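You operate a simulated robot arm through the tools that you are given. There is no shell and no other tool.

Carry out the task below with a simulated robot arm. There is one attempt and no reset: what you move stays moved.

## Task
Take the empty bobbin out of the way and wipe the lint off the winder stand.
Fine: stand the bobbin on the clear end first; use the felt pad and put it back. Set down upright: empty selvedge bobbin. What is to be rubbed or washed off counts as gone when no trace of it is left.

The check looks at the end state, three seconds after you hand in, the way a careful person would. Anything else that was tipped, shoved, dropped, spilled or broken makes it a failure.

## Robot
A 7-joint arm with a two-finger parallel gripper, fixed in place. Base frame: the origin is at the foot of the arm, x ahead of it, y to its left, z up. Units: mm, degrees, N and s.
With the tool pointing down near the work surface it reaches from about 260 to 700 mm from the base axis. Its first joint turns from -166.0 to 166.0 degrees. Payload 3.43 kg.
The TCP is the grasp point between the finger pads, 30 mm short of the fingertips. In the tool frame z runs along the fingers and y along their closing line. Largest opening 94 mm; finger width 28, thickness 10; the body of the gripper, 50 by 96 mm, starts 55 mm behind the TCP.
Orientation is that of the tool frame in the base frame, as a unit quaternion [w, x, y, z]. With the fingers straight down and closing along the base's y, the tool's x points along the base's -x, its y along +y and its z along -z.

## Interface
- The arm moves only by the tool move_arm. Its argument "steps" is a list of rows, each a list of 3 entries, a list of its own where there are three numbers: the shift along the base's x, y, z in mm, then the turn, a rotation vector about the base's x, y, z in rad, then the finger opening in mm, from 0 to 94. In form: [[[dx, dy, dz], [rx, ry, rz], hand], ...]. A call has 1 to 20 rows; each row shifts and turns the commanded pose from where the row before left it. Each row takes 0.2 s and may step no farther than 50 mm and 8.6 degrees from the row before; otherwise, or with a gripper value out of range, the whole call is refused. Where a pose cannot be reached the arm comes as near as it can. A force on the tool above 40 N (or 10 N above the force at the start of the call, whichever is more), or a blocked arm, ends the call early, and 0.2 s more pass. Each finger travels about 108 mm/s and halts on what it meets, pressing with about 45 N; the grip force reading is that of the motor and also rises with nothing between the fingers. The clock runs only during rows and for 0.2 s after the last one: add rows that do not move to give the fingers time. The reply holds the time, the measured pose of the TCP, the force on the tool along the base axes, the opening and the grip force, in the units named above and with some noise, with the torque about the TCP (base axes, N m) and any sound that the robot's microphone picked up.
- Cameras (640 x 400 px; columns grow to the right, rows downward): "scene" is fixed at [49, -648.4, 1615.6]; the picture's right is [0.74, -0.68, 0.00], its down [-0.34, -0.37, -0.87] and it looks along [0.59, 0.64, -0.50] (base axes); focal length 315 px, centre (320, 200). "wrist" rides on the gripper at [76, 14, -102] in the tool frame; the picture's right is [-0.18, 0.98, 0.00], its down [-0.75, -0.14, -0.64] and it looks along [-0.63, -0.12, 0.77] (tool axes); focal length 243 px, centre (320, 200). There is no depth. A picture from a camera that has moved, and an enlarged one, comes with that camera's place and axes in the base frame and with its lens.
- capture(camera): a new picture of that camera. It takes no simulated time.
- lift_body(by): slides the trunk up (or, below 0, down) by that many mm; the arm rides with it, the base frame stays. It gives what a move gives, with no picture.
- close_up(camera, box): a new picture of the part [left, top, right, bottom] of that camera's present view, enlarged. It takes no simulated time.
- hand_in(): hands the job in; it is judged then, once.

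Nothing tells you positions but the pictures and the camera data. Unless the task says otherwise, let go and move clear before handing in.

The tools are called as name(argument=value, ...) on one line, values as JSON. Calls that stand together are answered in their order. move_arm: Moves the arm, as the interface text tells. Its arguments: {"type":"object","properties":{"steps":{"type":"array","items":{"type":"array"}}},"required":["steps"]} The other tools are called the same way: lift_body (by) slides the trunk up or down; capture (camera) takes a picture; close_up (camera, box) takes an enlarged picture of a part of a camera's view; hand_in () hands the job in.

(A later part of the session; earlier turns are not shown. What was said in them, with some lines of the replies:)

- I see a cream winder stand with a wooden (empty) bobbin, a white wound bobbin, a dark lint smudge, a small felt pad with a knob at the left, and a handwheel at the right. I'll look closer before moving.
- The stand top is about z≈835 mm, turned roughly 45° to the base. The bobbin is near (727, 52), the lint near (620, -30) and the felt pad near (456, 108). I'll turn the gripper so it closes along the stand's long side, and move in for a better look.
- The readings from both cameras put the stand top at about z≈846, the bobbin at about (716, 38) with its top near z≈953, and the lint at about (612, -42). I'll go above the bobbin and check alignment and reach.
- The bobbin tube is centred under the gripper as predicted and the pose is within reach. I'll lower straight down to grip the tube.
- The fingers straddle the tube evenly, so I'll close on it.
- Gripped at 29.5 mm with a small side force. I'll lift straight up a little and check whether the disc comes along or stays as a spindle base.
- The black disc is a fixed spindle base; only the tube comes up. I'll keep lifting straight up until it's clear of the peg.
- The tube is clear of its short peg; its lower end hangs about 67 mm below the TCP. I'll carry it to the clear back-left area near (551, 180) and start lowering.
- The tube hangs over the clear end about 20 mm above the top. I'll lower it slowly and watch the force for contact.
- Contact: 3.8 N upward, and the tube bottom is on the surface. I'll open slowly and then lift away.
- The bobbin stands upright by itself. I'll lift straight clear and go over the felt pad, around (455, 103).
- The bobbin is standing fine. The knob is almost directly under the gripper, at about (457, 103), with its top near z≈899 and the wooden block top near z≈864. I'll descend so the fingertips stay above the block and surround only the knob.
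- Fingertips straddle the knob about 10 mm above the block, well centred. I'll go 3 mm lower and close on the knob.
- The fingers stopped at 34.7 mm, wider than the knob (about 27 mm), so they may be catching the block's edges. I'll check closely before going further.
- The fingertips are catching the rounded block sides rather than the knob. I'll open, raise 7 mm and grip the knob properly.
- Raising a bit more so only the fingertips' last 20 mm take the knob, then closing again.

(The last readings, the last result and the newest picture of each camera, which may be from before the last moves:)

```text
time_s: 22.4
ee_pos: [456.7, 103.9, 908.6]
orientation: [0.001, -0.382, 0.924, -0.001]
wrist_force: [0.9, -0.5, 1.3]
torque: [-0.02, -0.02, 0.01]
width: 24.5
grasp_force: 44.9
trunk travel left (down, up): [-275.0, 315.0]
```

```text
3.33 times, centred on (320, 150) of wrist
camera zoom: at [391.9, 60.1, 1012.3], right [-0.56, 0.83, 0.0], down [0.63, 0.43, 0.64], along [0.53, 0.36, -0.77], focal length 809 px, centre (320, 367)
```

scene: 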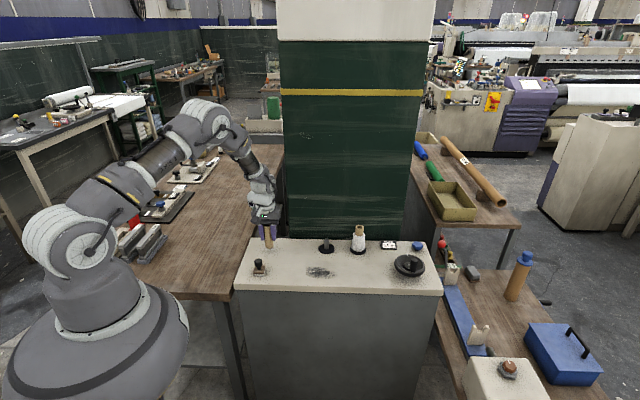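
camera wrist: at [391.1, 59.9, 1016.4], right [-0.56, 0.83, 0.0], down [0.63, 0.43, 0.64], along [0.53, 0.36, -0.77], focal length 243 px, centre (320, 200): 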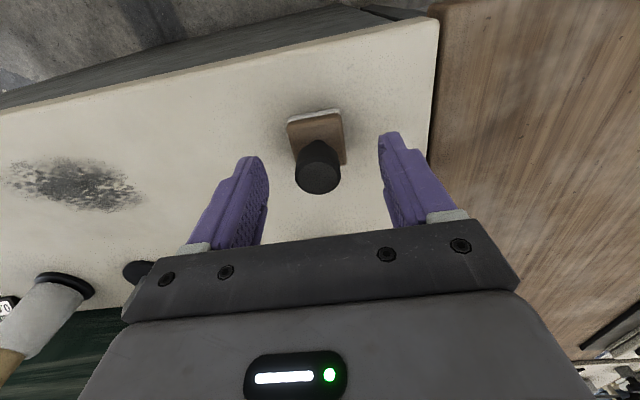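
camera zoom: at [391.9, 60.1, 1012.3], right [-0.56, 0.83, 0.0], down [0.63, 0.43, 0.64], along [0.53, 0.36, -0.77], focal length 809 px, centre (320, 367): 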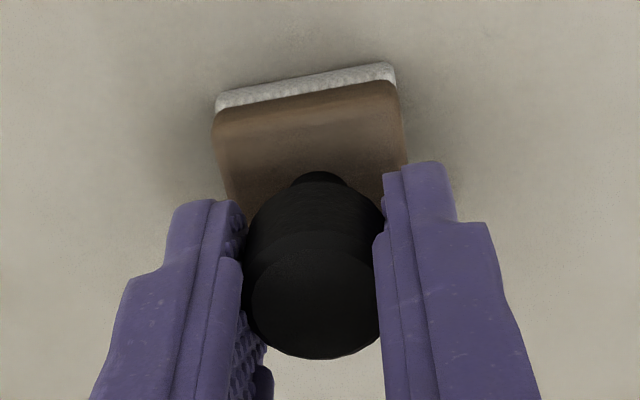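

The knob is now gripped at 24.5 mm. I'll lift the pad slightly and check that it hangs straight.

move_arm(steps=[[[0, 0, 5], [0, 0, 0], 15], [[0, 0, 15], [0, 0, 0], 15], [[0, 0, 10], [0, 0, 0], 15], [[0, 0, 0], [0, 0, 0], 15]])

close_up(camera="scene", box=[234, 236, 294, 281])

capture(camera="wrist")

```text
time_s: 23.4
ee_pos: [455.9, 103.2, 939.5]
orientation: [-0.001, -0.382, 0.924, 0.0]
wrist_force: [-0.7, 0.9, -0.5]
torque: [-0.02, -0.02, -0.03]
width: 24.6
grasp_force: 44.9
trunk travel left (down, up): [-275.0, 315.0]
```

```text
8.89 times, centred on (264, 258) of scene
camera zoom: at [49.0, -648.4, 1615.6], right [0.74, -0.68, 0.0], down [-0.34, -0.37, -0.87], along [0.59, 0.64, -0.5], focal length 2803 px, centre (818, -320)
```

zoom: 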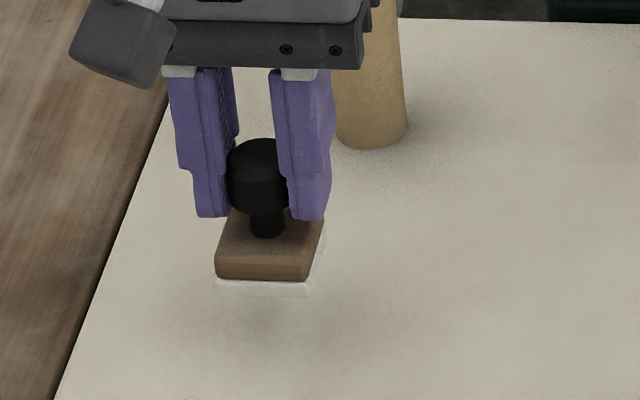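

```text
taken
camera wrist: at [391.9, 59.7, 1043.0], right [-0.56, 0.83, 0.0], down [0.63, 0.43, 0.64], along [0.53, 0.36, -0.77], focal length 243 px, centre (320, 200)
```

wrist: 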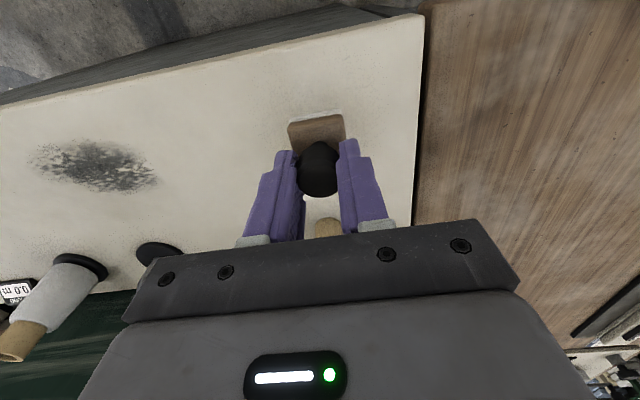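

The pad is held level. I'll carry it to the lint's near-left corner, around (554, -14), and lower it until it just touches.

move_arm(steps=[[[24.2, -29.35, 0], [0, 0, 0], 15], [[24.2, -29.35, 0], [0, 0, 0], 15], [[24.2, -29.35, 0], [0, 0, 0], 15], [[24.3, -29.35, 0], [0, 0, 0], 15], [[0, 0, -15], [0, 0, 0], 15], [[0, 0, -8], [0, 0, 0], 15], [[0, 0, 0], [0, 0, 0], 15]])

close_up(camera="scene", box=[260, 230, 380, 305])

capture(camera="wrist")

```text
time_s: 25.0
ee_pos: [552.8, -13.9, 914.8]
orientation: [0.0, -0.383, 0.924, 0.001]
wrist_force: [-0.9, 0.0, -0.3]
torque: [-0.01, 0.04, -0.01]
width: 24.7
grasp_force: 44.9
trunk travel left (down, up): [-275.0, 315.0]
```

```text
5.33 times, centred on (320, 268) of scene
camera zoom: at [49.0, -648.4, 1615.6], right [0.74, -0.68, 0.0], down [-0.34, -0.37, -0.87], along [0.59, 0.64, -0.5], focal length 1682 px, centre (320, -160)
```

zoom: 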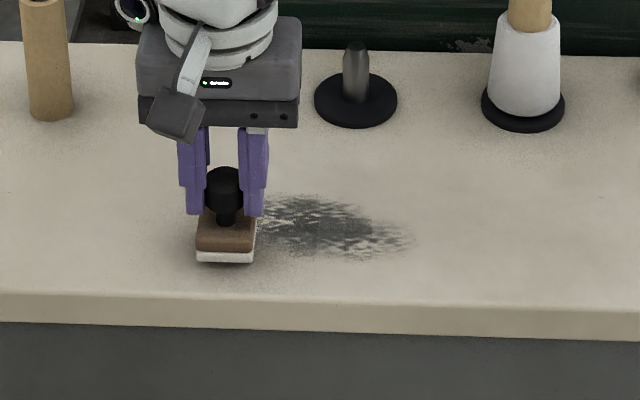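

```text
taken
camera wrist: at [488.9, -57.8, 1018.6], right [-0.57, 0.82, 0.0], down [0.63, 0.43, 0.64], along [0.53, 0.36, -0.77], focal length 243 px, centre (320, 200)
```

wrist: 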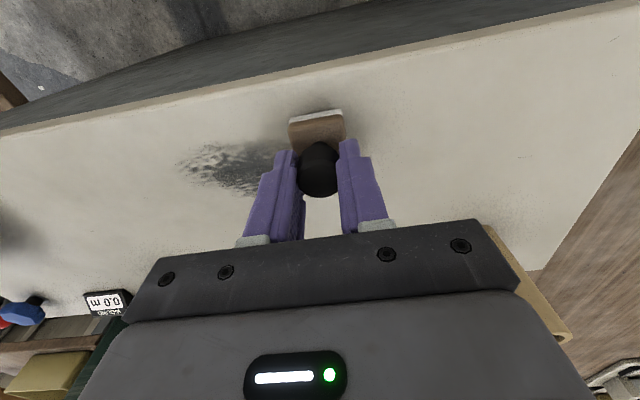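

move_arm(steps=[[[0, 0, -4], [0, 0, 0], 15], [[0, 0, -2], [0, 0, 0], 15], [[0, 0, 0], [0, 0, 0], 15]])

move_arm(steps=[[[0, 0, -1], [0, 0, 0], 15], [[0, 0, 0], [0, 0, 0], 15]])

```text
time_s: 25.8
ee_pos: [552.9, -13.7, 909.2]
orientation: [0.0, -0.383, 0.924, 0.001]
wrist_force: [0.5, 0.1, -0.2]
torque: [-0.03, -0.01, 0.01]
width: 24.5
grasp_force: 44.4
trunk travel left (down, up): [-275.0, 315.0]
```

```text
time_s: 26.4
ee_pos: [554.7, -13.6, 908.7]
orientation: [0.0, -0.383, 0.924, 0.0]
wrist_force: [-1.2, 1.6, 4.7]
torque: [0.1, 0.1, 0.03]
width: 24.9
grasp_force: 44.6
trunk travel left (down, up): [-275.0, 315.0]
```

move_arm(steps=[[[0, 0, -0.7], [0, 0, 0], 15], [[0, 0, 0], [0, 0, 0], 15]])

```text
time_s: 27.0
ee_pos: [553.2, -14.8, 908.2]
orientation: [0.001, -0.383, 0.924, 0.0]
wrist_force: [0.7, 1.5, 12.3]
torque: [0.09, 0.06, 0.03]
width: 24.2
grasp_force: 44.8
trunk travel left (down, up): [-275.0, 315.0]
```

Contact at about 12 N. First slow stroke along the lint's long direction.

move_arm(steps=[[[8.95, -8.87, 0], [0, 0, 0], 15], [[8.95, -8.87, 0], [0, 0, 0], 15], [[8.95, -8.87, 0], [0, 0, 0], 15], [[8.95, -8.87, 0], [0, 0, 0], 15], [[8.95, -8.87, 0], [0, 0, 0], 15], [[8.95, -8.87, 0], [0, 0, 0], 15], [[8.95, -8.87, 0], [0, 0, 0], 15], [[8.95, -8.87, 0], [0, 0, 0], 15], [[8.95, -8.87, 0], [0, 0, 0], 15], [[8.95, -8.87, 0], [0, 0, 0], 15]])

close_up(camera="scene", box=[260, 230, 380, 305])

capture(camera="wrist")

```text
time_s: 29.2
ee_pos: [641.5, -103.4, 909.0]
orientation: [0.001, -0.382, 0.924, 0.0]
wrist_force: [-2.6, 3.8, 10.8]
torque: [0.21, 0.25, -0.01]
width: 24.3
grasp_force: 45.0
trunk travel left (down, up): [-275.0, 315.0]
```

```text
5.33 times, centred on (320, 268) of scene
camera zoom: at [49.0, -648.4, 1615.6], right [0.74, -0.68, 0.0], down [-0.34, -0.37, -0.87], along [0.59, 0.64, -0.5], focal length 1682 px, centre (320, -160)
```

zoom: 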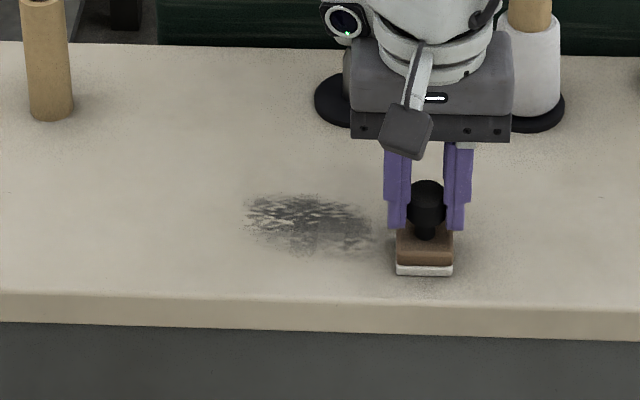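

```text
taken
camera wrist: at [577.9, -147.3, 1012.0], right [-0.56, 0.83, 0.0], down [0.63, 0.43, 0.64], along [0.53, 0.36, -0.77], focal length 243 px, centre (320, 200)
```

wrist: 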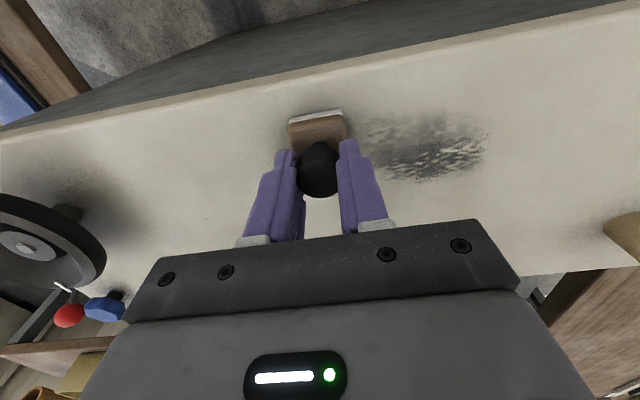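

The lint is fading where the pad passed. I'll continue with back-and-forth strokes, shifting toward the back of the stand each time.

move_arm(steps=[[[8.44, 8.53, 0], [0, 0, 0], 15], [[-11.19, 11.09, 0], [0, 0, 0], 15], [[-11.19, 11.09, 0], [0, 0, 0], 15], [[-11.19, 11.09, 0], [0, 0, 0], 15], [[-11.19, 11.09, 0], [0, 0, 0], 15], [[-11.19, 11.09, 0], [0, 0, 0], 15], [[-11.19, 11.09, 0], [0, 0, 0], 15], [[-11.19, 11.09, 0], [0, 0, 0], 15], [[-11.19, 11.09, 0], [0, 0, 0], 15], [[8.44, 8.53, 0], [0, 0, 0], 15], [[11.19, -11.09, 0], [0, 0, 0], 15], [[11.19, -11.09, 0], [0, 0, 0], 15], [[11.19, -11.09, 0], [0, 0, 0], 15], [[11.19, -11.09, 0], [0, 0, 0], 15], [[11.19, -11.09, 0], [0, 0, 0], 15], [[11.19, -11.09, 0], [0, 0, 0], 15], [[11.19, -11.09, 0], [0, 0, 0], 15], [[11.19, -11.09, 0], [0, 0, 0], 15]])

close_up(camera="scene", box=[260, 230, 380, 305])

```text
time_s: 33.0
ee_pos: [659.4, -86.5, 908.7]
orientation: [0.0, -0.383, 0.924, 0.0]
wrist_force: [-1.3, 1.0, 6.2]
torque: [0.04, 0.05, -0.01]
width: 24.4
grasp_force: 45.1
trunk travel left (down, up): [-275.0, 315.0]
```

```text
5.33 times, centred on (320, 268) of scene
camera zoom: at [49.0, -648.4, 1615.6], right [0.74, -0.68, 0.0], down [-0.34, -0.37, -0.87], along [0.59, 0.64, -0.5], focal length 1682 px, centre (320, -160)
```

zoom: 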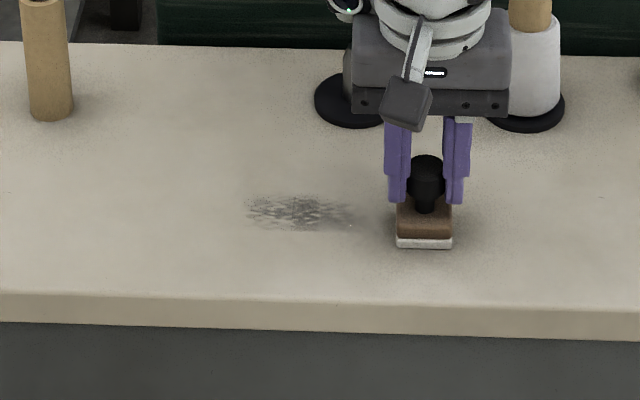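

Most of the front part is gone. I'll press slightly more and continue over the back rows.

move_arm(steps=[[[8.44, 8.53, -0.4], [0, 0, 0], 15], [[-11.19, 11.09, 0], [0, 0, 0], 15], [[-11.19, 11.09, 0], [0, 0, 0], 15], [[-11.19, 11.09, 0], [0, 0, 0], 15], [[-11.19, 11.09, 0], [0, 0, 0], 15], [[-11.19, 11.09, 0], [0, 0, 0], 15], [[-11.19, 11.09, 0], [0, 0, 0], 15], [[-11.19, 11.09, 0], [0, 0, 0], 15], [[-11.19, 11.09, 0], [0, 0, 0], 15], [[8.44, 8.53, 0], [0, 0, 0], 15], [[11.19, -11.09, 0], [0, 0, 0], 15], [[11.19, -11.09, 0], [0, 0, 0], 15], [[11.19, -11.09, 0], [0, 0, 0], 15], [[11.19, -11.09, 0], [0, 0, 0], 15], [[11.19, -11.09, 0], [0, 0, 0], 15], [[11.19, -11.09, 0], [0, 0, 0], 15], [[11.19, -11.09, 0], [0, 0, 0], 15], [[11.19, -11.09, 0], [0, 0, 0], 15]])

close_up(camera="scene", box=[260, 230, 380, 305])

capture(camera="wrist")

```text
time_s: 36.8
ee_pos: [675.3, -69.0, 908.6]
orientation: [0.0, -0.382, 0.924, 0.0]
wrist_force: [-2.1, 0.9, 5.9]
torque: [0.14, 0.1, 0.0]
width: 24.5
grasp_force: 45.0
trunk travel left (down, up): [-275.0, 315.0]
```

```text
5.33 times, centred on (320, 268) of scene
camera zoom: at [49.0, -648.4, 1615.6], right [0.74, -0.68, 0.0], down [-0.34, -0.37, -0.87], along [0.59, 0.64, -0.5], focal length 1682 px, centre (320, -160)
```

zoom: 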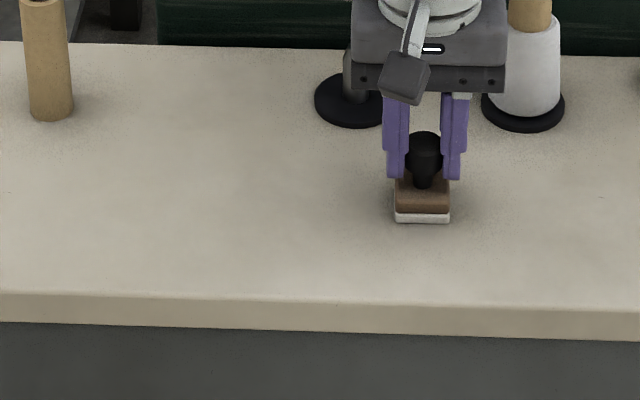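

```text
taken
camera wrist: at [611.0, -112.9, 1011.7], right [-0.57, 0.82, 0.0], down [0.63, 0.43, 0.64], along [0.53, 0.36, -0.77], focal length 243 px, centre (320, 200)
```

wrist: 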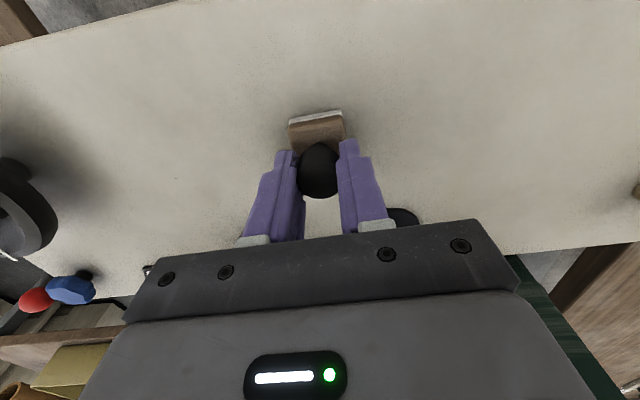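

The smudge looks gone; I'll inspect closely for faint traces.

close_up(camera="scene", box=[296, 258, 346, 290])

close_up(camera="wrist", box=[320, 40, 560, 190])

```text
12.50 times, centred on (321, 274) of scene
camera zoom: at [49.0, -648.4, 1615.6], right [0.74, -0.68, 0.0], down [-0.34, -0.37, -0.87], along [0.59, 0.64, -0.5], focal length 3942 px, centre (308, -725)
```

zoom: 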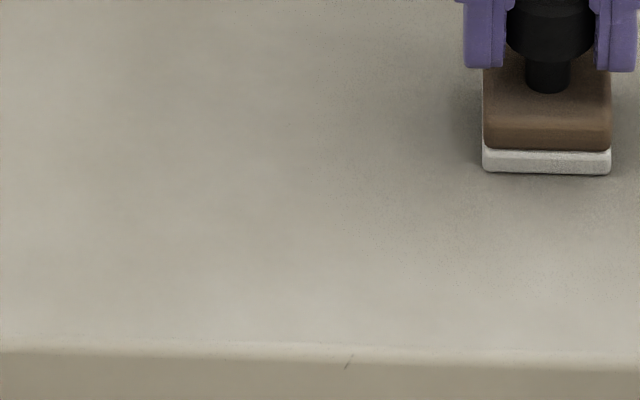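

```text
2.67 times, centred on (440, 115) of wrist
camera zoom: at [611.0, -112.9, 1011.7], right [-0.57, 0.82, 0.0], down [0.63, 0.43, 0.64], along [0.53, 0.36, -0.77], focal length 647 px, centre (0, 427)
```

zoom: 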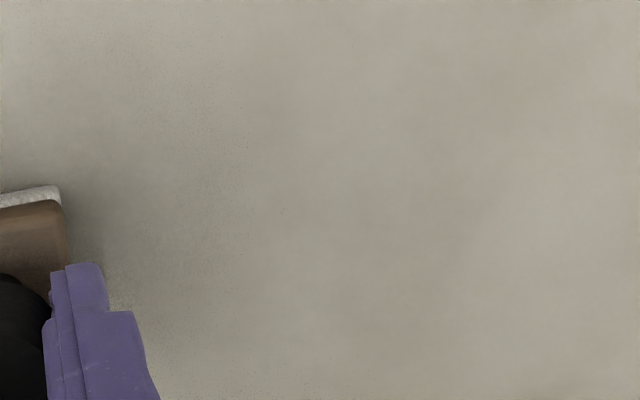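

No trace visible. For safety I'll make one more full pass over the whole area on the way back.

move_arm(steps=[[[-11.19, 11.09, 0], [0, 0, 0], 15], [[-11.19, 11.09, 0], [0, 0, 0], 15], [[-11.19, 11.09, 0], [0, 0, 0], 15], [[-11.19, 11.09, 0], [0, 0, 0], 15], [[-11.19, 11.09, 0], [0, 0, 0], 15], [[-11.19, 11.09, 0], [0, 0, 0], 15], [[-11.19, 11.09, 0], [0, 0, 0], 15], [[-11.19, 11.09, 0], [0, 0, 0], 15], [[-9.85, -9.95, 0], [0, 0, 0], 15], [[11.19, -11.09, 0], [0, 0, 0], 15], [[11.19, -11.09, 0], [0, 0, 0], 15], [[11.19, -11.09, 0], [0, 0, 0], 15], [[11.19, -11.09, 0], [0, 0, 0], 15], [[11.19, -11.09, 0], [0, 0, 0], 15], [[11.19, -11.09, 0], [0, 0, 0], 15], [[11.19, -11.09, 0], [0, 0, 0], 15], [[11.19, -11.09, 0], [0, 0, 0], 15], [[-9.85, -9.95, 0], [0, 0, 0], 15]])

move_arm(steps=[[[-11.19, 11.09, 0], [0, 0, 0], 15], [[-11.19, 11.09, 0], [0, 0, 0], 15], [[-11.19, 11.09, 0], [0, 0, 0], 15], [[-11.19, 11.09, 0], [0, 0, 0], 15], [[-11.19, 11.09, 0], [0, 0, 0], 15], [[-11.19, 11.09, 0], [0, 0, 0], 15], [[-11.19, 11.09, 0], [0, 0, 0], 15], [[-11.19, 11.09, 0], [0, 0, 0], 15], [[-9.85, -9.95, 0], [0, 0, 0], 15], [[11.19, -11.09, 0], [0, 0, 0], 15], [[11.19, -11.09, 0], [0, 0, 0], 15], [[11.19, -11.09, 0], [0, 0, 0], 15], [[11.19, -11.09, 0], [0, 0, 0], 15], [[11.19, -11.09, 0], [0, 0, 0], 15], [[11.19, -11.09, 0], [0, 0, 0], 15], [[11.19, -11.09, 0], [0, 0, 0], 15], [[11.19, -11.09, 0], [0, 0, 0], 15], [[-8.44, -8.53, 0], [0, 0, 0], 15]])

```text
time_s: 40.6
ee_pos: [656.4, -87.7, 908.6]
orientation: [0.001, -0.383, 0.924, -0.001]
wrist_force: [0.5, 2.6, 12.7]
torque: [0.18, 0.0, -0.01]
width: 24.7
grasp_force: 45.4
trunk travel left (down, up): [-275.0, 315.0]
```

```text
time_s: 44.4
ee_pos: [637.1, -106.2, 907.8]
orientation: [0.0, -0.383, 0.924, 0.0]
wrist_force: [-0.7, -1.2, 4.8]
torque: [-0.01, 0.04, 0.0]
width: 24.8
grasp_force: 44.3
trunk travel left (down, up): [-275.0, 315.0]
```

move_arm(steps=[[[-11.19, 11.09, 0], [0, 0, 0], 15], [[-11.19, 11.09, 0], [0, 0, 0], 15], [[-11.19, 11.09, 0], [0, 0, 0], 15], [[-11.19, 11.09, 0], [0, 0, 0], 15], [[-11.19, 11.09, 0], [0, 0, 0], 15], [[-11.19, 11.09, 0], [0, 0, 0], 15], [[-11.19, 11.09, 0], [0, 0, 0], 15], [[-11.19, 11.09, 0], [0, 0, 0], 15], [[0, 0, 5], [0, 0, 0], 15], [[0, 0, 26], [0, 0, 0], 15], [[0, 0, 0], [0, 0, 0], 15]])

close_up(camera="scene", box=[290, 250, 370, 300])

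capture(camera="wrist")

capture(camera="scene")

```text
time_s: 46.8
ee_pos: [547.0, -17.1, 939.0]
orientation: [0.0, -0.383, 0.924, 0.001]
wrist_force: [0.1, -0.2, -0.3]
torque: [0.03, 0.02, -0.03]
width: 24.7
grasp_force: 44.6
trunk travel left (down, up): [-275.0, 315.0]
```

```text
8.00 times, centred on (330, 275) of scene
camera zoom: at [49.0, -648.4, 1615.6], right [0.74, -0.68, 0.0], down [-0.34, -0.37, -0.87], along [0.59, 0.64, -0.5], focal length 2523 px, centre (240, -400)
```

zoom: 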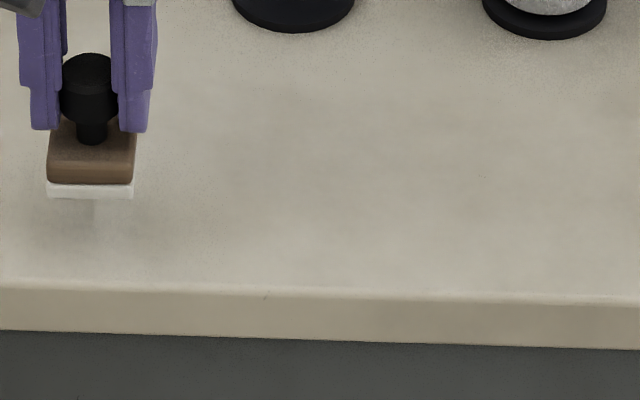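

```text
taken
camera wrist: at [483.4, -61.0, 1041.6], right [-0.57, 0.82, 0.0], down [0.63, 0.43, 0.64], along [0.53, 0.36, -0.77], focal length 243 px, centre (320, 200)
```

wrist: 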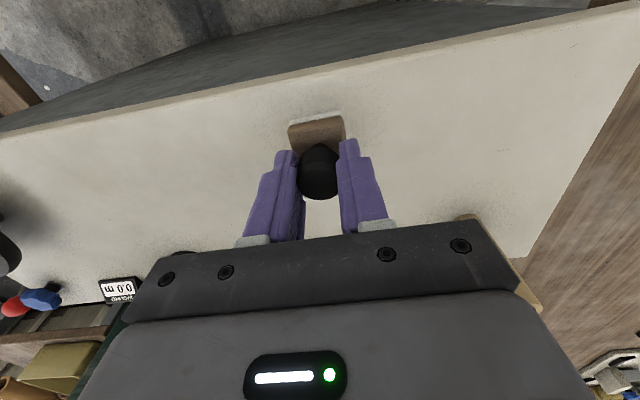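

```text
taken
```

scene: 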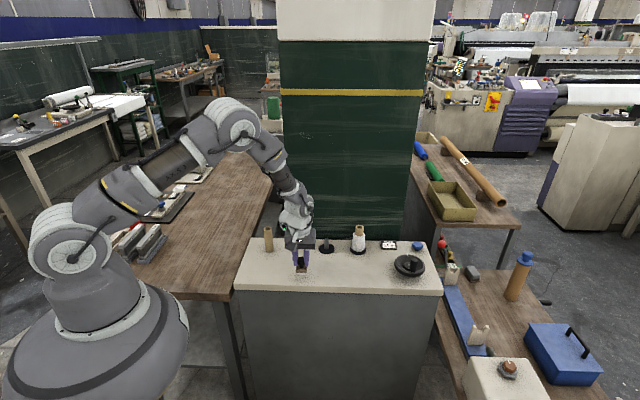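

The area is clean. I'll carry the pad back to its original spot near (457, 103) and lower it.

close_up(camera="wrist", box=[120, 90, 300, 220])

move_arm(steps=[[[-23.18, 30.43, 0], [0, 0, 0], 15], [[-23.18, 30.43, 0], [0, 0, 0], 15], [[-23.18, 30.43, 0], [0, 0, 0], 15], [[-23.16, 30.41, 0], [0, 0, 0], 15], [[0, 0, -15], [0, 0, 0], 15], [[0, 0, -9], [0, 0, 0], 15], [[0, 0, -3], [0, 0, 0], 15], [[0, 0, 0], [0, 0, 0], 15]])

close_up(camera="scene", box=[244, 246, 284, 276])

```text
3.08 times, centred on (210, 155) of wrist
camera zoom: at [483.4, -61.0, 1041.6], right [-0.57, 0.82, 0.0], down [0.63, 0.43, 0.64], along [0.53, 0.36, -0.77], focal length 746 px, centre (658, 338)
```

zoom: 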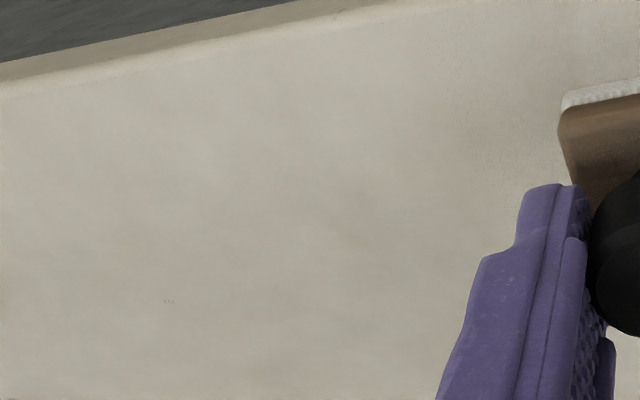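

```text
time_s: 48.6
ee_pos: [456.5, 102.7, 911.2]
orientation: [-0.001, -0.383, 0.924, 0.0]
wrist_force: [0.3, 0.3, 0.1]
torque: [0.02, 0.04, -0.02]
width: 24.5
grasp_force: 44.8
trunk travel left (down, up): [-275.0, 315.0]
```

```text
13.33 times, centred on (264, 261) of scene
camera zoom: at [49.0, -648.4, 1615.6], right [0.74, -0.68, 0.0], down [-0.34, -0.37, -0.87], along [0.59, 0.64, -0.5], focal length 4204 px, centre (1067, -613)
```

zoom: 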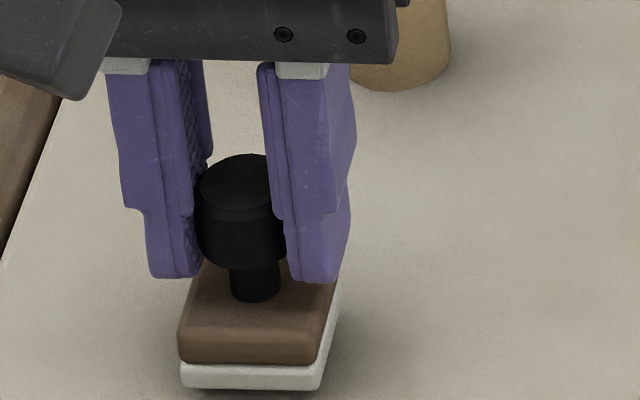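

Before releasing the pad, I noticed a tiny speck in the last wrist view, so I'll check that spot more closely.

close_up(camera="scene", box=[336, 262, 368, 282])

close_up(camera="scene", box=[290, 255, 350, 292])

close_up(camera="wrist", box=[0, 100, 180, 240])

```text
16.00 times, centred on (352, 272) of scene
camera zoom: at [49.0, -648.4, 1615.6], right [0.74, -0.68, 0.0], down [-0.34, -0.37, -0.87], along [0.59, 0.64, -0.5], focal length 5045 px, centre (-192, -952)
```

zoom: 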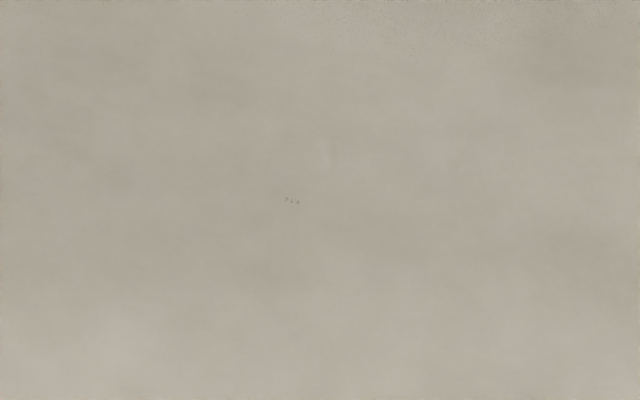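

```text
10.67 times, centred on (320, 274) of scene
camera zoom: at [49.0, -648.4, 1615.6], right [0.74, -0.68, 0.0], down [-0.34, -0.37, -0.87], along [0.59, 0.64, -0.5], focal length 3364 px, centre (320, -584)
```

zoom: 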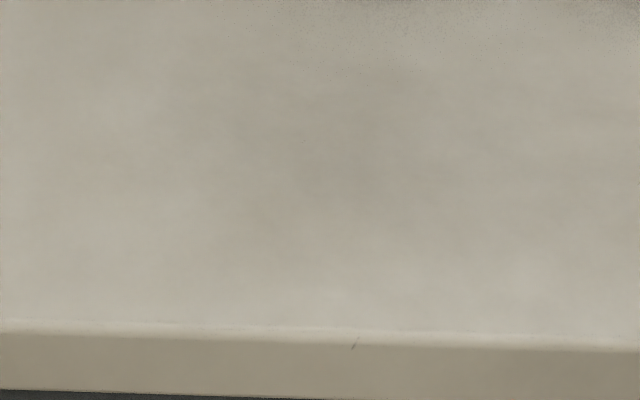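

```text
2.86 times, centred on (90, 170) of wrist
camera zoom: at [392.2, 58.9, 1015.1], right [-0.57, 0.82, 0.0], down [0.63, 0.43, 0.64], along [0.53, 0.36, -0.77], focal length 693 px, centre (977, 286)
```

zoom: 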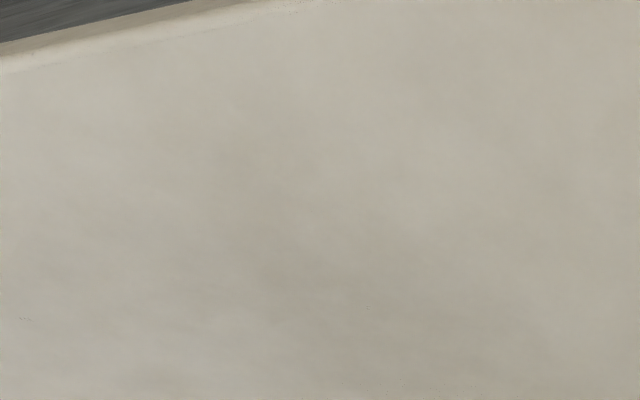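

There are three minuscule dots at about (690, -108), just beyond the original smudge. They may only be surface texture, but wiping there is cheap, so I'll take the pad back and rub that spot too.

move_arm(steps=[[[0, 0, 15], [0, 0, 0], 15], [[0, 0, 15], [0, 0, 0], 15], [[30.66, -27.6, 0], [0, 0, 0], 15], [[30.66, -27.6, 0], [0, 0, 0], 15], [[30.66, -27.6, 0], [0, 0, 0], 15], [[30.66, -27.6, 0], [0, 0, 0], 15], [[30.66, -27.6, 0], [0, 0, 0], 15], [[30.66, -27.6, 0], [0, 0, 0], 15], [[30.64, -27.6, 0], [0, 0, 0], 15], [[0, 0, -15], [0, 0, 0], 15], [[0, 0, -13], [0, 0, 0], 15], [[0, 0, -3], [0, 0, 0], 15], [[0, 0, 0], [0, 0, 0], 15]])

move_arm(steps=[[[0, 0, -1], [0, 0, 0], 15], [[0, 0, -1], [0, 0, 0], 15], [[0, 0, 0], [0, 0, 0], 15]])

```text
time_s: 51.4
ee_pos: [669.4, -91.9, 910.1]
orientation: [-0.001, -0.383, 0.924, 0.001]
wrist_force: [0.1, 0.8, 1.0]
torque: [0.04, 0.0, -0.03]
width: 24.4
grasp_force: 45.1
trunk travel left (down, up): [-275.0, 315.0]
```

```text
time_s: 52.2
ee_pos: [670.7, -89.1, 908.2]
orientation: [0.0, -0.383, 0.924, 0.0]
wrist_force: [-0.6, 0.3, -0.3]
torque: [-0.02, -0.01, -0.02]
width: 24.3
grasp_force: 45.5
trunk travel left (down, up): [-275.0, 315.0]
```

move_arm(steps=[[[0, 0, -0.8], [0, 0, 0], 15], [[0, 0, 0], [0, 0, 0], 15]])

move_arm(steps=[[[0, 0, -0.7], [0, 0, 0], 15], [[0, 0, 0], [0, 0, 0], 15]])

```text
time_s: 52.8
ee_pos: [671.1, -91.4, 907.8]
orientation: [0.0, -0.382, 0.924, -0.001]
wrist_force: [0.0, -0.7, 3.0]
torque: [0.0, -0.05, 0.0]
width: 24.6
grasp_force: 45.1
trunk travel left (down, up): [-275.0, 315.0]
```

```text
time_s: 53.4
ee_pos: [670.9, -90.0, 907.6]
orientation: [0.001, -0.382, 0.924, 0.0]
wrist_force: [0.6, 0.2, 9.6]
torque: [0.05, 0.02, 0.01]
width: 24.4
grasp_force: 45.1
trunk travel left (down, up): [-275.0, 315.0]
```

move_arm(steps=[[[8.88, -8.8, 0], [0, 0, 0], 15], [[8.88, -8.8, 0], [0, 0, 0], 15], [[8.88, -8.8, 0], [0, 0, 0], 15], [[8.88, -8.8, 0], [0, 0, 0], 15], [[-8.88, 8.8, 0], [0, 0, 0], 15], [[-8.88, 8.8, 0], [0, 0, 0], 15], [[-8.88, 8.8, 0], [0, 0, 0], 15], [[-8.88, 8.8, 0], [0, 0, 0], 15], [[0, 0, 5], [0, 0, 0], 15], [[0, 0, 26], [0, 0, 0], 15], [[-31.05, 30.75, 0], [0, 0, 0], 15], [[-31.05, 30.75, 0], [0, 0, 0], 15], [[0, 0, 0], [0, 0, 0], 15]])

close_up(camera="scene", box=[336, 262, 368, 282])

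close_up(camera="wrist", box=[120, 60, 300, 190])

```text
time_s: 56.2
ee_pos: [608.3, -26.9, 936.4]
orientation: [-0.001, -0.382, 0.924, 0.0]
wrist_force: [0.4, -0.1, -0.9]
torque: [-0.01, -0.01, 0.01]
width: 24.6
grasp_force: 45.3
trunk travel left (down, up): [-275.0, 315.0]
```

```text
16.00 times, centred on (352, 272) of scene
camera zoom: at [49.0, -648.4, 1615.6], right [0.74, -0.68, 0.0], down [-0.34, -0.37, -0.87], along [0.59, 0.64, -0.5], focal length 5045 px, centre (-192, -952)
```

zoom: 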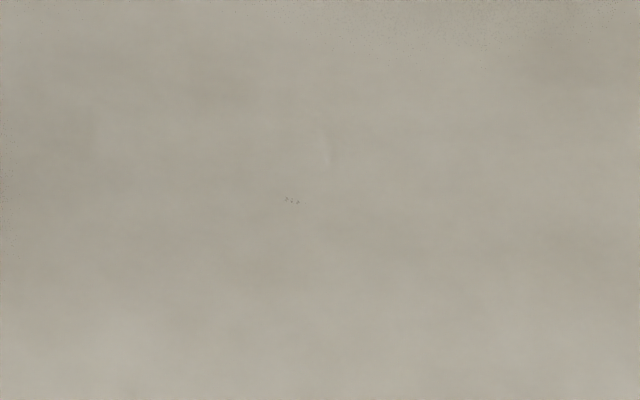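

```text
3.08 times, centred on (210, 125) of wrist
camera zoom: at [544.0, -71.3, 1041.2], right [-0.56, 0.83, 0.0], down [0.63, 0.43, 0.64], along [0.53, 0.36, -0.77], focal length 746 px, centre (658, 431)
```

zoom: 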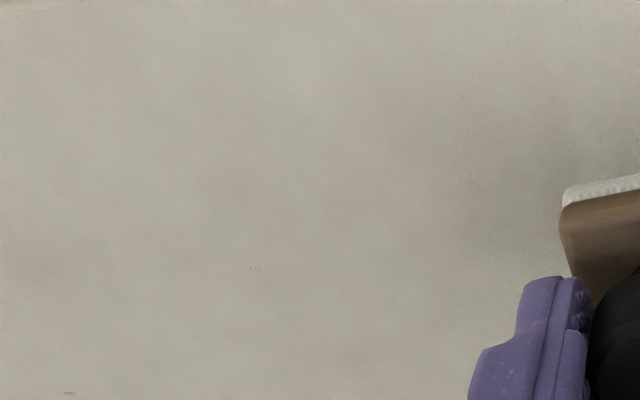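

The dots are unchanged after rubbing, so they're part of the stand's surface texture, not lint. Now the pad goes back to its original spot.

move_arm(steps=[[[-30.5, 26.34, 0], [0, 0, 0], 15], [[-30.5, 26.34, 0], [0, 0, 0], 15], [[-30.5, 26.34, 0], [0, 0, 0], 15], [[-30.5, 26.34, 0], [0, 0, 0], 15], [[-30.5, 26.34, 0], [0, 0, 0], 15], [[0, 0, 0], [0, 0, 0], 15], [[0, 0, -15], [0, 0, 0], 15], [[0, 0, -9], [0, 0, 0], 15], [[0, 0, -3.5], [0, 0, 0], 15], [[0, 0, -1], [0, 0, 0], 15], [[0, 0, 0], [0, 0, 0], 15]])

close_up(camera="scene", box=[244, 250, 284, 285])

```text
time_s: 58.6
ee_pos: [456.7, 102.8, 909.8]
orientation: [0.0, -0.383, 0.924, 0.0]
wrist_force: [0.2, -0.8, -0.7]
torque: [0.01, 0.03, -0.01]
width: 24.6
grasp_force: 45.3
trunk travel left (down, up): [-275.0, 315.0]
```

```text
11.43 times, centred on (264, 268) of scene
camera zoom: at [49.0, -648.4, 1615.6], right [0.74, -0.68, 0.0], down [-0.34, -0.37, -0.87], along [0.59, 0.64, -0.5], focal length 3604 px, centre (960, -571)
```

zoom: 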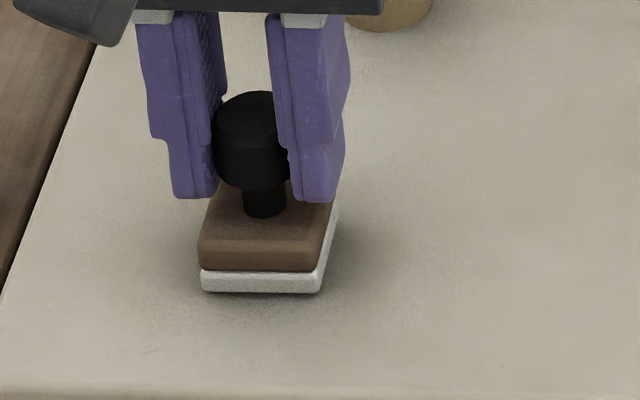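

move_arm(steps=[[[0, 0, -1], [0, 0, 0], 15], [[0, 0, 0], [0, 0, 0], 15]])

move_arm(steps=[[[0, 0, -0.7], [0, 0, 0], 15], [[0, 0, 0], [0, 0, 0], 15]])

```text
time_s: 59.2
ee_pos: [455.2, 103.0, 909.5]
orientation: [0.0, -0.383, 0.924, 0.0]
wrist_force: [0.6, -0.7, -0.4]
torque: [0.03, 0.04, -0.01]
width: 24.7
grasp_force: 45.1
trunk travel left (down, up): [-275.0, 315.0]
```

```text
time_s: 59.8
ee_pos: [455.3, 102.1, 908.2]
orientation: [0.0, -0.384, 0.924, 0.0]
wrist_force: [0.8, 0.2, -1.5]
torque: [0.02, 0.01, 0.01]
width: 24.6
grasp_force: 45.1
trunk travel left (down, up): [-275.0, 315.0]
```

move_arm(steps=[[[0, 0, -0.5], [0, 0, 0], 15], [[0, 0, 0], [0, 0, 0], 15]])

close_up(camera="scene", box=[244, 250, 284, 285])

```text
time_s: 60.4
ee_pos: [456.6, 102.3, 908.0]
orientation: [0.0, -0.383, 0.924, 0.0]
wrist_force: [-0.6, 0.6, 0.9]
torque: [0.06, 0.03, 0.0]
width: 24.6
grasp_force: 45.2
trunk travel left (down, up): [-275.0, 315.0]
```

```text
11.43 times, centred on (264, 268) of scene
camera zoom: at [49.0, -648.4, 1615.6], right [0.74, -0.68, 0.0], down [-0.34, -0.37, -0.87], along [0.59, 0.64, -0.5], focal length 3604 px, centre (960, -571)
```

zoom: 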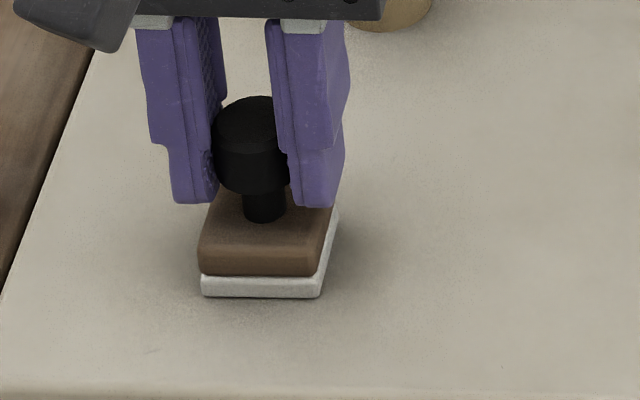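

move_arm(steps=[[[0, 0, -0.4], [0, 0, 0], 15], [[0, 0, 0], [0, 0, 0], 15]])

```text
time_s: 61.0
ee_pos: [455.9, 104.0, 908.9]
orientation: [0.001, -0.383, 0.924, 0.001]
wrist_force: [-0.5, -1.5, 9.0]
torque: [-0.04, -0.02, 0.01]
width: 24.3
grasp_force: 44.9
trunk travel left (down, up): [-275.0, 315.0]
```

The pad is down, firmly on the surface. I'll ease the pressure, open slowly and lift straight away.

move_arm(steps=[[[0, 0, 0.3], [0, 0, 0], 15], [[0, 0, 0], [0, 0, 0], 26], [[0, 0, 0], [0, 0, 0], 32], [[0, 0, 0], [0, 0, 0], 45], [[0, 0, 0], [0, 0, 0], 60], [[0, 0, 0], [0, 0, 0], 60], [[0, 0, 15], [0, 0, 0], 60], [[0, 0, 40], [0, 0, 0], 60], [[0, 0, 45], [0, 0, 0], 60], [[0, 0, 45], [0, 0, 0], 60], [[0, 0, 0], [0, 0, 0], 60]])

close_up(camera="scene", box=[244, 250, 284, 285])

capture(camera="wrist")

capture(camera="scene")

```text
time_s: 63.4
ee_pos: [454.1, 104.4, 1051.3]
orientation: [0.0, -0.382, 0.924, 0.0]
wrist_force: [-0.2, -0.5, 0.5]
torque: [0.01, 0.0, -0.01]
width: 60.0
grasp_force: 0.1
trunk travel left (down, up): [-275.0, 315.0]
```

```text
11.43 times, centred on (264, 268) of scene
camera zoom: at [49.0, -648.4, 1615.6], right [0.74, -0.68, 0.0], down [-0.34, -0.37, -0.87], along [0.59, 0.64, -0.5], focal length 3604 px, centre (960, -571)
```

zoom: 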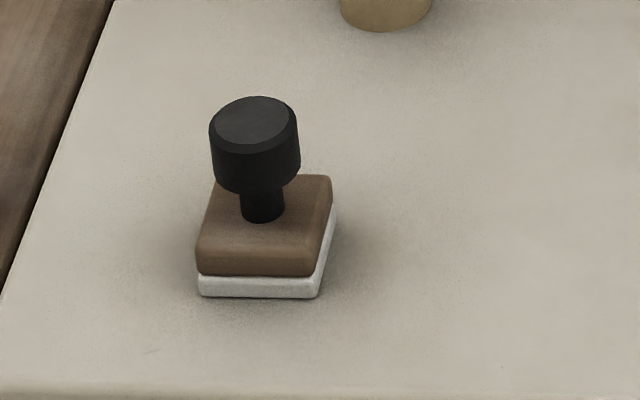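

```text
taken
camera wrist: at [390.3, 58.8, 1155.6], right [-0.56, 0.83, 0.0], down [0.63, 0.43, 0.64], along [0.53, 0.36, -0.77], focal length 243 px, centre (320, 200)
```

wrist: 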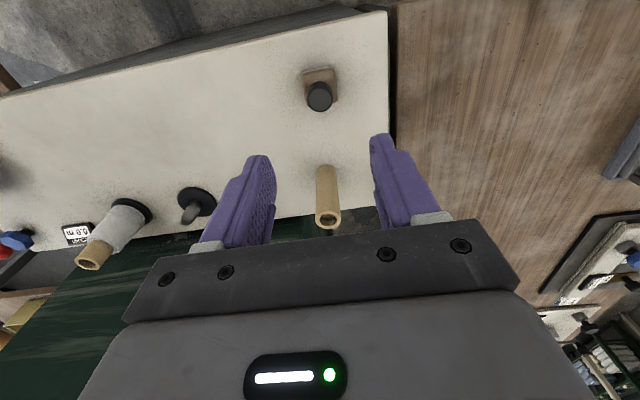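

```text
taken
```

scene: 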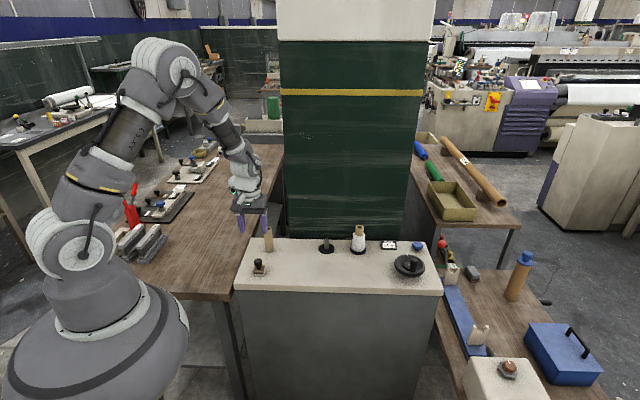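

The pad is back where it was, the bobbin stands upright on the clear end, and the lint is gone. I'll move the arm clear and take a last look.

move_arm(steps=[[[0, 0, 40], [0, 0, 0], 60], [[0, 0, 40], [0, 0, 0], 60], [[0, 0, 40], [0, 0, 0], 60], [[-15, 10, 0], [0, 0, 0], 60], [[0, 0, 0], [0, 0, 0], 60]])

close_up(camera="scene", box=[220, 210, 460, 360])

close_up(camera="scene", box=[280, 250, 360, 300])

capture(camera="wrist")

```text
time_s: 64.6
ee_pos: [440.1, 112.6, 1172.6]
orientation: [0.001, -0.382, 0.924, 0.0]
wrist_force: [-0.3, -0.2, -0.2]
torque: [0.01, -0.02, -0.02]
width: 60.0
grasp_force: 0.1
trunk travel left (down, up): [-275.0, 315.0]
```

```text
2.67 times, centred on (340, 285) of scene
camera zoom: at [49.0, -648.4, 1615.6], right [0.74, -0.68, 0.0], down [-0.34, -0.37, -0.87], along [0.59, 0.64, -0.5], focal length 841 px, centre (267, -27)
```

zoom: 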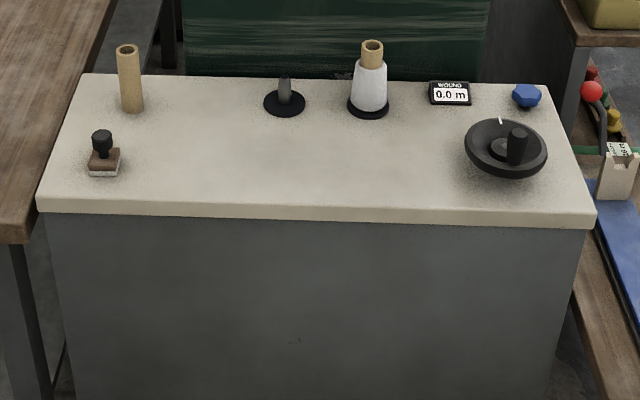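

```text
8.00 times, centred on (320, 275) of scene
camera zoom: at [49.0, -648.4, 1615.6], right [0.74, -0.68, 0.0], down [-0.34, -0.37, -0.87], along [0.59, 0.64, -0.5], focal length 2523 px, centre (320, -400)
```

zoom: 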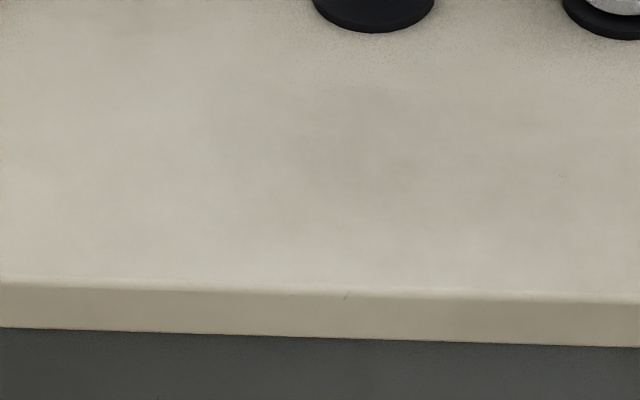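

```text
taken
camera wrist: at [375.5, 69.1, 1275.0], right [-0.56, 0.83, 0.0], down [0.63, 0.43, 0.64], along [0.53, 0.36, -0.77], focal length 243 px, centre (320, 200)
```

wrist: 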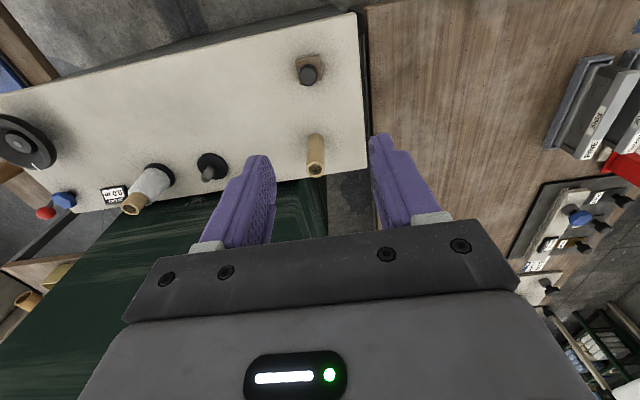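

The stand top is clean. The bobbin is upright on the clear end, the pad is back in its place, everything else is undisturbed, and the arm is clear. I'm handing in the job.

hand_in()

```text
The job is handed in.
```

The lint is wiped off the winder stand, and the close-up pictures show no trace of it.

- **Bobbin:** the empty selvedge bobbin stands upright on the clear left end, towards the back. Its spindle base is fixed to the stand, so only the tube moved.
- **Felt pad:** I went over the lint area twice with it, then put it back within about a millimetre or two of where it started.
- **Remaining dots:** three very small dots remain to the right of where the lint was. Rubbing them with the pad changed nothing, so I took them to be part of the stand's surface.

Nothing else on the stand was touched. The arm had let go and moved clear before I handed in.
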